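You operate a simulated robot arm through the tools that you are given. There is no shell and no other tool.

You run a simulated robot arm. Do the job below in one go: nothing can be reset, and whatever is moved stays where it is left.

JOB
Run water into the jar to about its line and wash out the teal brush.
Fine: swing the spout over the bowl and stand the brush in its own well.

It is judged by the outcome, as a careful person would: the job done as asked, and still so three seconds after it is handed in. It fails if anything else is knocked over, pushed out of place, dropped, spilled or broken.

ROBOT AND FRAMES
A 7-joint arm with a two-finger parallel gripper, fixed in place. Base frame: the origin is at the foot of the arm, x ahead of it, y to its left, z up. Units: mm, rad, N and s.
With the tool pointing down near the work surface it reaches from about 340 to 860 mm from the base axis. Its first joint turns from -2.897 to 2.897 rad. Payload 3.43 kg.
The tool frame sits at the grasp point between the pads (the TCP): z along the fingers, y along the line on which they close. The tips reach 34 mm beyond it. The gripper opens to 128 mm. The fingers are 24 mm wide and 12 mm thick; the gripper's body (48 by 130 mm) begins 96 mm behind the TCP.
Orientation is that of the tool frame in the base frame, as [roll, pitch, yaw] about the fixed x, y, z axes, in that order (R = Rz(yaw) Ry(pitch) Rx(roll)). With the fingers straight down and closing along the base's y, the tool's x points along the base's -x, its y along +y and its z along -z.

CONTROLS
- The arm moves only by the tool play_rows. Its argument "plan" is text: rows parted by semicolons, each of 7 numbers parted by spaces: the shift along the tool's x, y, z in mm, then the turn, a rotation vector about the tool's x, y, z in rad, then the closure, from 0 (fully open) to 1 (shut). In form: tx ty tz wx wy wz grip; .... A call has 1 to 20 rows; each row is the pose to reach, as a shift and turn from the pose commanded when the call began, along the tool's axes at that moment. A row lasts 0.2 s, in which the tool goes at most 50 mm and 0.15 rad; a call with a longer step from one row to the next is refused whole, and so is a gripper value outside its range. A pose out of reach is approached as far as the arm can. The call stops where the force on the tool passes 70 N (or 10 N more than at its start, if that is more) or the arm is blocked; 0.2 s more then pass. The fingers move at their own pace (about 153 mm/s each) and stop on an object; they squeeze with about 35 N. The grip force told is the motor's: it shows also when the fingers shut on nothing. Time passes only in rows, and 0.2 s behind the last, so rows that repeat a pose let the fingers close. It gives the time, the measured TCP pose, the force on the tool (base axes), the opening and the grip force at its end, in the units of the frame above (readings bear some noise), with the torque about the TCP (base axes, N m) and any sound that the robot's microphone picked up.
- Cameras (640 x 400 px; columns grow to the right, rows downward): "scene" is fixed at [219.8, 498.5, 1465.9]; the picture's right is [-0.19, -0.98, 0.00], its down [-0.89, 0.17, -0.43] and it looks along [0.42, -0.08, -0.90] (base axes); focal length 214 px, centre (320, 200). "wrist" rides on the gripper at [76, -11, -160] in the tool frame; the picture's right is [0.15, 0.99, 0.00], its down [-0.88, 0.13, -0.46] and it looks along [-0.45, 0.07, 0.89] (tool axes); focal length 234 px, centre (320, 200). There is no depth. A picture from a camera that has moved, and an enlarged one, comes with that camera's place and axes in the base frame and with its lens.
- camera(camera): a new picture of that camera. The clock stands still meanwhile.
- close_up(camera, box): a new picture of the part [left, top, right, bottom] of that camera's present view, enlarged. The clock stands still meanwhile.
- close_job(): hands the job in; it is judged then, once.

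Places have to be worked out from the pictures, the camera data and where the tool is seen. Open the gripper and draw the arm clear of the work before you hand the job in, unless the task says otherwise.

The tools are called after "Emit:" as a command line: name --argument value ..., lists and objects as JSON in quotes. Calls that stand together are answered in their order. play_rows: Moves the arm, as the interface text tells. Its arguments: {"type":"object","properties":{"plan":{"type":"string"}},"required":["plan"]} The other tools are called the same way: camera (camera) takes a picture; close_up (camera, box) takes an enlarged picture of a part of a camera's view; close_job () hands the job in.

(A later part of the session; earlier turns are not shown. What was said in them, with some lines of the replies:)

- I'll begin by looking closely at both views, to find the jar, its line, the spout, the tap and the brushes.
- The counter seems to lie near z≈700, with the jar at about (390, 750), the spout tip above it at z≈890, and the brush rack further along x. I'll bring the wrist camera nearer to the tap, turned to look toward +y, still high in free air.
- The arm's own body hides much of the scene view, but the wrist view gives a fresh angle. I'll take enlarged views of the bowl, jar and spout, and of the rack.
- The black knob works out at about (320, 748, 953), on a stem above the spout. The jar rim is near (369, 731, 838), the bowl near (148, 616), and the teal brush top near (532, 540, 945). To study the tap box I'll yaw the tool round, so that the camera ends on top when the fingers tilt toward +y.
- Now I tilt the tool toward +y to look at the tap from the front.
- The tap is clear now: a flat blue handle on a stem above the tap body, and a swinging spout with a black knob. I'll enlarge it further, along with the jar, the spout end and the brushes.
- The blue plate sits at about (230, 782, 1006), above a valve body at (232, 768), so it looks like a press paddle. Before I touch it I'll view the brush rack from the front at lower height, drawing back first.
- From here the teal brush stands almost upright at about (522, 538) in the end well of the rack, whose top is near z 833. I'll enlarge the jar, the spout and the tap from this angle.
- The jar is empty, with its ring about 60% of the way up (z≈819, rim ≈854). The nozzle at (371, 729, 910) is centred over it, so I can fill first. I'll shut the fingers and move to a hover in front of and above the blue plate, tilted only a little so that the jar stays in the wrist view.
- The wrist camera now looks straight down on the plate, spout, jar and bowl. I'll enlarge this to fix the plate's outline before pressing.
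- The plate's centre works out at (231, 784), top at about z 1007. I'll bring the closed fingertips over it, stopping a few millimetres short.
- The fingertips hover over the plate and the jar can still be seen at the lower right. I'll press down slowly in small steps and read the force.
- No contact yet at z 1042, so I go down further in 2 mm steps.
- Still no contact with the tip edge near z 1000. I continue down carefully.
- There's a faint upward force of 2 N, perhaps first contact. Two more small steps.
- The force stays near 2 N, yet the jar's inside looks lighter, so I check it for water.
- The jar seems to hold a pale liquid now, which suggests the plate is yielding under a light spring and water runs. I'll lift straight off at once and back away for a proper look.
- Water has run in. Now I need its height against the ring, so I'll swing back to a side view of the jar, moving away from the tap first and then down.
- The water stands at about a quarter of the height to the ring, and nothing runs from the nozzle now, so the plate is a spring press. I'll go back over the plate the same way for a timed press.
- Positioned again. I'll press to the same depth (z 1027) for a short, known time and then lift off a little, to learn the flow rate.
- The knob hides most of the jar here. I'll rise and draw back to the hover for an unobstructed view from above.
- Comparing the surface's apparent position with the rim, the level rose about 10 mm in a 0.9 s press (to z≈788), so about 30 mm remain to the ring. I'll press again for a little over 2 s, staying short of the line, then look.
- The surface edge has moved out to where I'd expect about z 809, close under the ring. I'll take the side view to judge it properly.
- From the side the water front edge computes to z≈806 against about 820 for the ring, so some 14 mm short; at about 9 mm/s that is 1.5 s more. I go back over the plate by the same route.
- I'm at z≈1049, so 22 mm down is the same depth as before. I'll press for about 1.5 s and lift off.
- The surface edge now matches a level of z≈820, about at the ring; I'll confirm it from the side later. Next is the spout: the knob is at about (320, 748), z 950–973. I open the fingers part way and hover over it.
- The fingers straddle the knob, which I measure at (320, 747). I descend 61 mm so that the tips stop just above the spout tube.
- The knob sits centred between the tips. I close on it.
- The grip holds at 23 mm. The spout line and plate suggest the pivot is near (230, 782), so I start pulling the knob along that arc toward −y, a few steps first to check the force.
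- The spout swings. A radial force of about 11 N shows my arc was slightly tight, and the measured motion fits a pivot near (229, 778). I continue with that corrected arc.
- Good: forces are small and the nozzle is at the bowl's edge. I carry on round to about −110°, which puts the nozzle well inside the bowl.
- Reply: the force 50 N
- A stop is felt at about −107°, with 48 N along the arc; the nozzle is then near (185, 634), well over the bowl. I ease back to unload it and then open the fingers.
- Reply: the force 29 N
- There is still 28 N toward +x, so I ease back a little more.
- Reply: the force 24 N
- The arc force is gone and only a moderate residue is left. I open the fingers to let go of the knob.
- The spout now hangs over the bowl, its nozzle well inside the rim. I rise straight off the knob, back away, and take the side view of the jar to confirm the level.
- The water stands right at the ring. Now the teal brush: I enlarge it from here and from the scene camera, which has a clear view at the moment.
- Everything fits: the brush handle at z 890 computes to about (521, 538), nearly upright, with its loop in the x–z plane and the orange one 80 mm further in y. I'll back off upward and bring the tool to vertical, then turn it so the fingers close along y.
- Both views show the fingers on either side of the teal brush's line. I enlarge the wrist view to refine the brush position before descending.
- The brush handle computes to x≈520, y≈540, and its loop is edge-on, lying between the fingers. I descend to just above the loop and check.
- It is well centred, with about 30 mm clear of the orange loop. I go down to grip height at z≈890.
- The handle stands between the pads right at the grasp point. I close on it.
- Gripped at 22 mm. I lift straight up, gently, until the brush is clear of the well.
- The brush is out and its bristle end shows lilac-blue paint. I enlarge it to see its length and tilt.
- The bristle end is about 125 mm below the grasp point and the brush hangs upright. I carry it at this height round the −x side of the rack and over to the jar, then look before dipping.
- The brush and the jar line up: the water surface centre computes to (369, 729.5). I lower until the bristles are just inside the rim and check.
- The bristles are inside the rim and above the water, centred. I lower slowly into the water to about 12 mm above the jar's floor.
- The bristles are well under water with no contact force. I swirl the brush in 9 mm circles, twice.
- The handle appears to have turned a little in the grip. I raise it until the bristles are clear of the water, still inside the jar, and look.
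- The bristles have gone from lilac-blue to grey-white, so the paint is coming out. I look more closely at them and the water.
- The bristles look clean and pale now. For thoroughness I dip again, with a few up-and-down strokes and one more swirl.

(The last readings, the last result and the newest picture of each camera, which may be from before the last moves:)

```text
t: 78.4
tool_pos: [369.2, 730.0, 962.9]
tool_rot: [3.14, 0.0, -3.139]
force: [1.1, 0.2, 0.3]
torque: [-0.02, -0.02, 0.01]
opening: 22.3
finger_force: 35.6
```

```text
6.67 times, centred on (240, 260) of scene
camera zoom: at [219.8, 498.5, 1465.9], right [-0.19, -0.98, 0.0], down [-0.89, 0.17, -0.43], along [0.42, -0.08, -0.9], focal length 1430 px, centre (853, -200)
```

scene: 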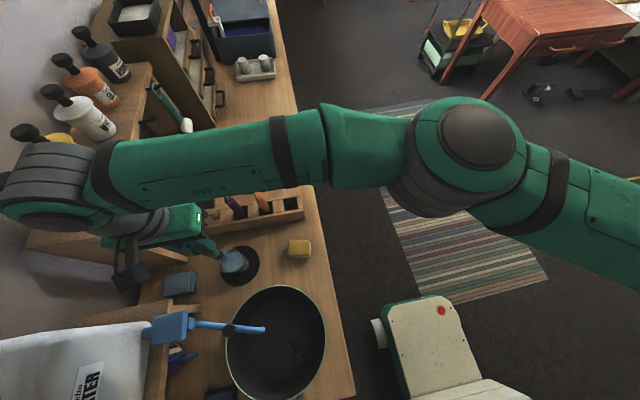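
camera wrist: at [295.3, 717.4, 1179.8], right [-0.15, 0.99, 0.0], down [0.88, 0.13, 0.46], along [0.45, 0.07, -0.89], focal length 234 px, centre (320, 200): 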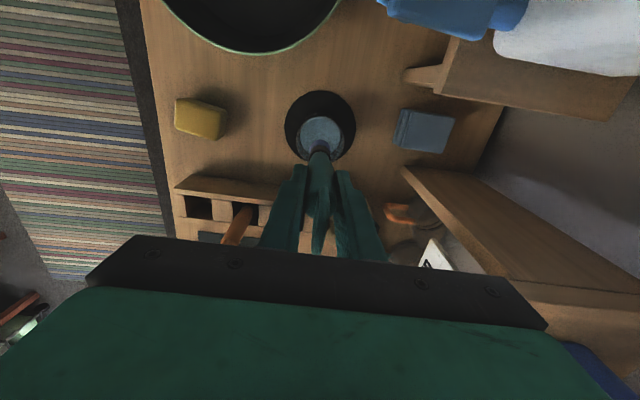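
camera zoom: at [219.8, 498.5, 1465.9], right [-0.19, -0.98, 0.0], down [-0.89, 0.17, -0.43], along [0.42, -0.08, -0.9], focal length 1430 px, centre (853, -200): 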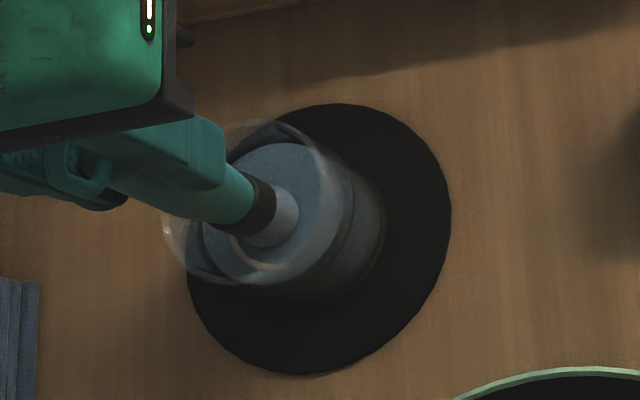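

The bristles are clean, and I've let it drain over the jar. I raise it clear and carry it back round the same way to above its own well.

Emit:
play_rows --plan "0 0 -15 0 0 0 1; 0 0 -30 0 0 0 1; 0 0 -45 0 0 0 1; 0 0 -57 0 0 0 1; 0 0 -57 0 0 0 1; 0 0 -57 0 0 0 1; -6 -25 -57 0 0 0 1; -15 -55 -57 0 0 0 1; -25 -90 -57 0 0 0 1; -35 -125 -57 0 0 0 1; -45 -155 -57 0 0 0 1; -60 -184 -57 0 0 0 1; -90 -189.2 -57 0 0 0 1; -120 -189.2 -57 0 0 0 1; -140 -189.2 -57 0 0 0 1; -150.5 -189.2 -57 0 0 0 1; -150.5 -189.2 -57 0 0 0 1"

Emit:
close_up --camera "wrist" --box '[220, 40, 440, 240]'

Emit:
close_up --camera "scene" --box '[210, 120, 330, 240]'

```text
t: 82.0
tool_pos: [520.0, 541.1, 1019.9]
tool_rot: [-3.14, 0.001, -3.14]
force: [-0.4, -0.6, 0.0]
torque: [0.02, 0.02, 0.03]
opening: 22.4
finger_force: 35.3
```

```text
2.00 times, centred on (330, 140) of wrist
camera zoom: at [443.8, 529.4, 1179.0], right [-0.15, 0.99, 0.0], down [0.88, 0.13, 0.46], along [0.45, 0.07, -0.89], focal length 468 px, centre (300, 320)
```

zoom: 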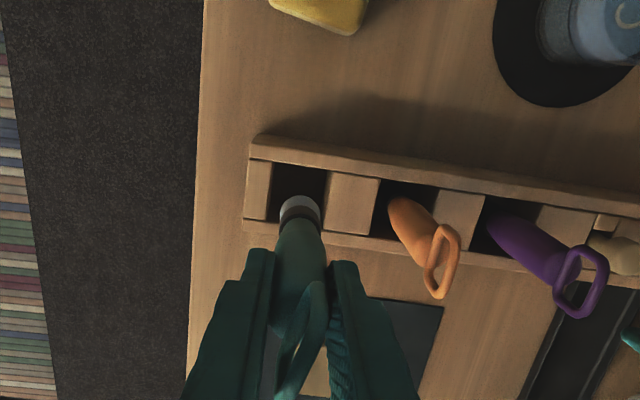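

```text
3.33 times, centred on (270, 180) of scene
camera zoom: at [219.8, 498.5, 1465.9], right [-0.19, -0.98, 0.0], down [-0.89, 0.17, -0.43], along [0.42, -0.08, -0.9], focal length 715 px, centre (487, 267)
```

zoom: 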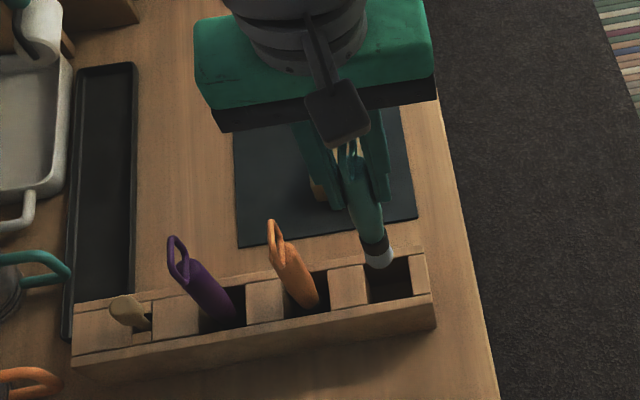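

The bristles are clean white and the brush is centred over its well. I lower it slowly along the same vertical line.

Emit:
play_rows --plan "0 0 15 0 0 0 1; 0 0 30 0 0 0 1; 0 0 45 0 0 0 1; 0 0 60 0 0 0 1; 0 0 75 0 0 0 1; 0 0 90 0 0 0 1; 0 0 103 0 0 0 1; 0 0 113 0 0 0 1; 0 0 120 0 0 0 1; 0 0 125 0 0 0 1"

Emit:
close_up --camera "wrist" --box '[240, 80, 420, 230]'

```text
t: 84.2
tool_pos: [520.1, 541.6, 896.9]
tool_rot: [3.139, 0.001, -3.14]
force: [1.6, 3.8, 31.0]
torque: [0.46, -0.2, -0.02]
opening: 22.7
finger_force: 34.7
```

```text
2.67 times, centred on (330, 155) of wrist
camera zoom: at [444.2, 528.8, 1056.1], right [-0.15, 0.99, 0.0], down [0.88, 0.13, 0.46], along [0.45, 0.07, -0.89], focal length 624 px, centre (293, 320)
```

zoom: 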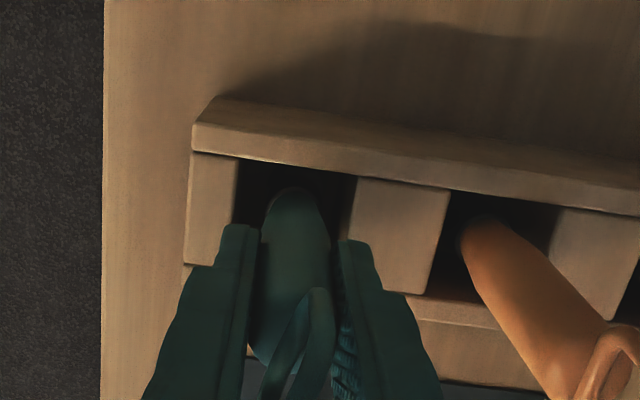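

It has met the well's floor, with 31 N pushing up; the brush had slid about 6 mm in the grip. I ease up slightly to unload it, then open the fingers.

Emit:
play_rows --plan "0 0 -1.5 0 0 0 1; 0 0 -2.5 0 0 0 1; 0 0 -2.5 0 0 0 1"

```text
t: 85.0
tool_pos: [517.2, 539.2, 896.8]
tool_rot: [-3.14, 0.0, -3.136]
force: [1.6, 0.8, 12.4]
torque: [0.09, -0.26, 0.0]
opening: 22.2
finger_force: 35.0
```

The load has fallen to 12 N. One more millimetre up, then I open in small steps.

Emit:
play_rows --plan "0 0 -1 0 0 0 1; 0 0 -1 0 0 0 0.8; 0 0 -1 0 0 0 0.72; 0 0 -1 0 0 0 0.62; 0 0 -1 0 0 0 0.53; 0 0 -1 0 0 0 0.53"

Emit:
close_up --camera "wrist" --box '[240, 80, 420, 230]'

Emit:
close_up --camera "scene" --box '[220, 130, 330, 230]'

```text
t: 86.4
tool_pos: [516.5, 543.7, 899.4]
tool_rot: [-3.141, 0.001, -3.134]
force: [0.4, -0.5, -0.2]
torque: [-0.04, -0.01, -0.01]
opening: 60.1
finger_force: 0.1
```

```text
2.67 times, centred on (330, 155) of wrist
camera zoom: at [440.7, 531.3, 1058.0], right [-0.15, 0.99, 0.0], down [0.88, 0.14, 0.46], along [0.45, 0.07, -0.89], focal length 624 px, centre (293, 320)
```

zoom: 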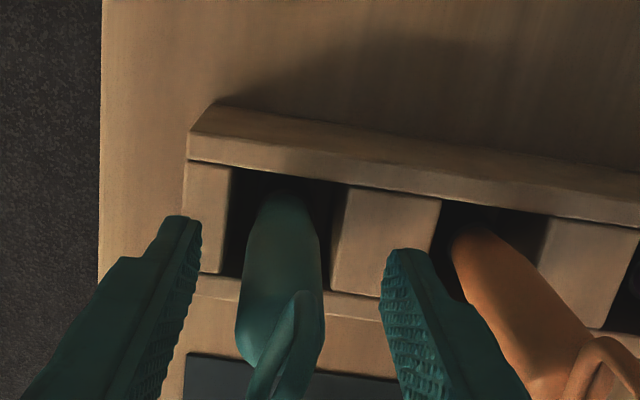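

```text
4.00 times, centred on (275, 180) of scene
camera zoom: at [219.8, 498.5, 1465.9], right [-0.19, -0.98, 0.0], down [-0.89, 0.17, -0.43], along [0.42, -0.08, -0.9], focal length 858 px, centre (500, 280)
```

zoom: 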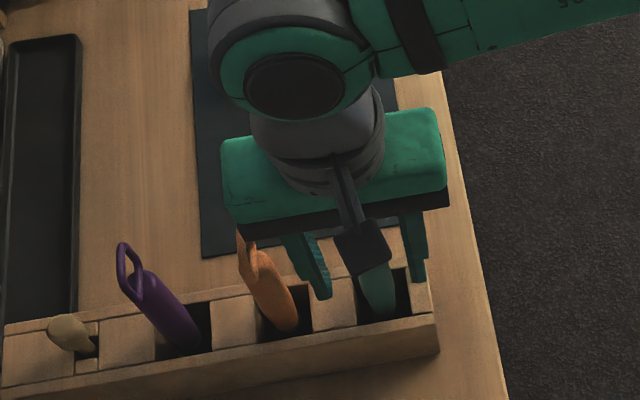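

The brush stands free in its well, between the open fingers. I rise straight up, gently at first.

Emit:
play_rows --plan "0 0 -8 0 0 0 0.53; 0 0 -18 0 0 0 0.53; 0 0 -30 0 0 0 0.53; 0 0 -45 0 0 0 0.53; 0 0 -65 0 0 0 0.53; 0 0 -90 0 0 0 0.53; 0 0 -120 0 0 0 0.53; 0 0 -150 0 0 0 0.53"

Emit:
close_up --camera "wrist" --box '[240, 60, 440, 220]'

Emit:
camera --camera "scene"

```text
t: 88.2
tool_pos: [517.2, 542.2, 1048.7]
tool_rot: [-3.14, 0.0, -3.139]
force: [0.1, -0.3, 0.5]
torque: [-0.02, 0.01, 0.01]
opening: 60.1
finger_force: 0.1
```

```text
2.50 times, centred on (340, 140) of wrist
camera zoom: at [441.6, 530.2, 1208.6], right [-0.15, 0.99, 0.0], down [0.88, 0.13, 0.46], along [0.45, 0.07, -0.89], focal length 585 px, centre (270, 350)
```

zoom: 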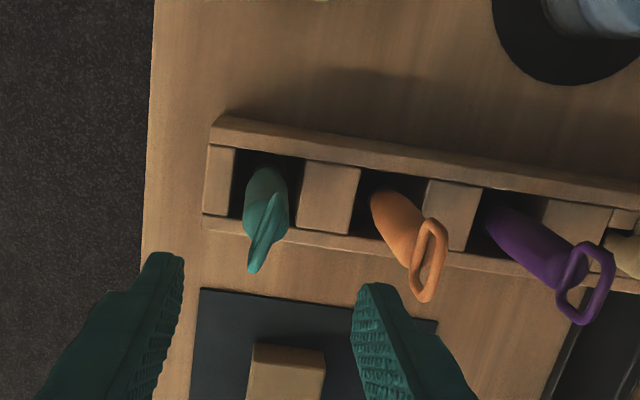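

```text
taken
```

scene: 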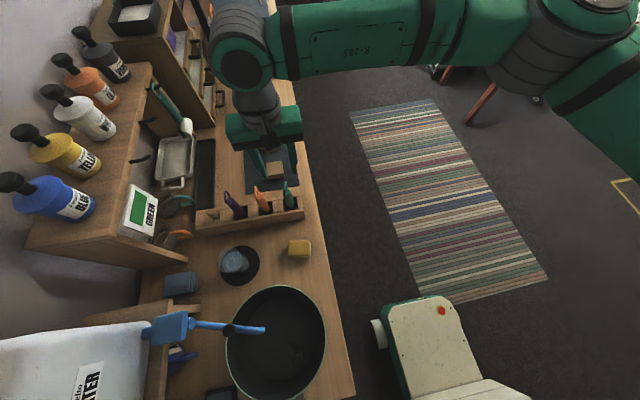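

The teal brush stands in its own well and the others are undisturbed. I draw the arm up and back clear of the counter, opening the gripper.

Emit:
play_rows --plan "0 0 -35 0 0 0 0.3; 0 0 -70 0 0 0 0.1; 20 -25 -100 0 0 0 0; 45 -55 -120 0 0 0 0; 70 -85 -140 0 0 0 0; 95 -115 -150 0 0 0 0; 120 -145 -150 0 0 0 0; 145 -175 -150 0 0 0 0; 165 -205 -150 0 0 0 0"

Emit:
camera --camera "scene"

Emit:
close_up --camera "scene" --box '[190, 160, 330, 290]'

Emit:
close_up --camera "scene" --box '[130, 230, 350, 400]'

Emit:
camera --camera "wrist"

```text
t: 90.2
tool_pos: [354.5, 336.2, 1199.5]
tool_rot: [3.141, 0.003, -3.14]
force: [0.2, -0.1, -0.6]
torque: [-0.01, -0.01, 0.0]
opening: 127.8
finger_force: 0.0
```

```text
taken
```

scene: 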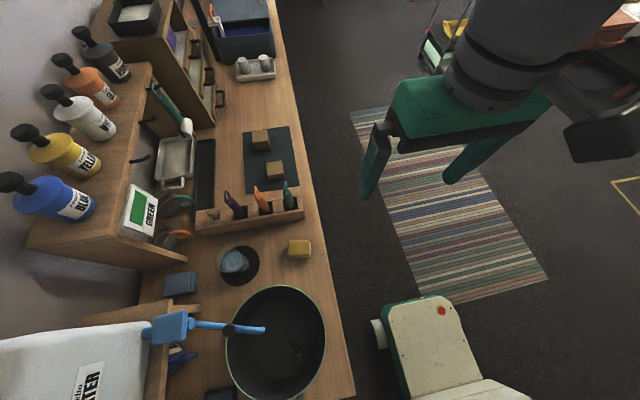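

```text
3.08 times, centred on (260, 225) of scene
camera zoom: at [219.8, 498.5, 1465.9], right [-0.19, -0.98, 0.0], down [-0.89, 0.17, -0.43], along [0.42, -0.08, -0.9], focal length 660 px, centre (505, 123)
```

zoom: 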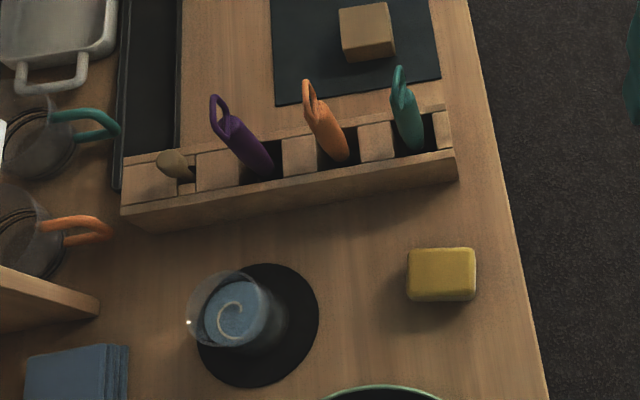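

```text
2.35 times, centred on (240, 315) of scene
camera zoom: at [219.8, 498.5, 1465.9], right [-0.19, -0.98, 0.0], down [-0.89, 0.17, -0.43], along [0.42, -0.08, -0.9], focal length 505 px, centre (508, -71)
```

zoom: 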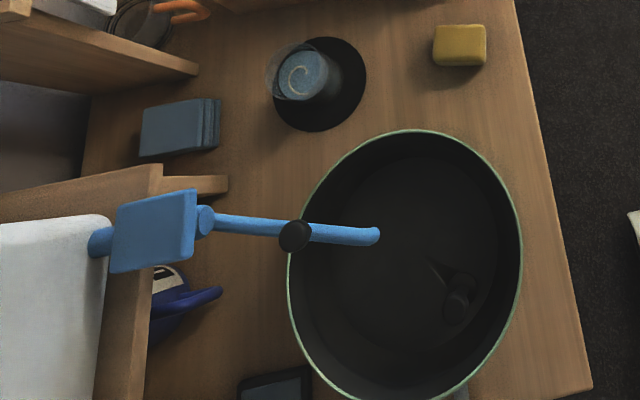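

```text
taken
camera wrist: at [278.6, 324.2, 1358.0], right [-0.15, 0.99, 0.0], down [0.88, 0.13, 0.46], along [0.45, 0.07, -0.89], focal length 234 px, centre (320, 200)
```

wrist: 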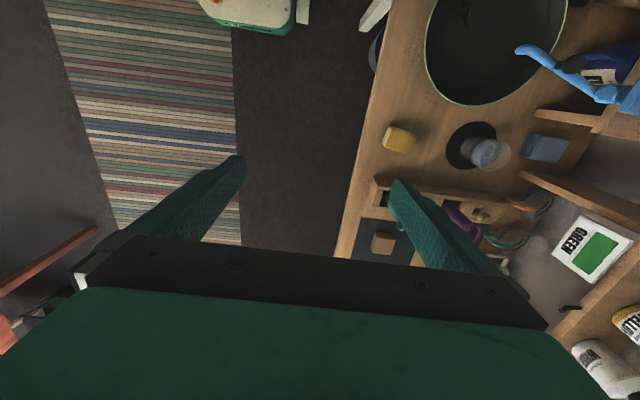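

The jar is filled to about its line, with a swirl still showing on the water. The teal brush is washed and standing in its own well, and the spout hangs over the bowl. I see no drips and nothing moved, and the arm is clear with the gripper open, so I hand the job in.

Emit:
close_job

```text
The job is handed in.
```

The job is handed in. I don't have the verdict yet.

- **Water:** I ran water into the jar until it stood at the ring, confirmed from the side before washing. I didn't repeat the side view after washing.
- **Brush:** I washed the teal brush in the jar with swirls and dips. Its bristles went from lilac-blue to clean white. It now stands upright in its own well.
- **Spout:** It is swung over the bowl, with the nozzle well inside the rim.

In the last pictures I saw no drips on the counter and nothing knocked or out of place. The arm is drawn back clear of the work with the gripper open.
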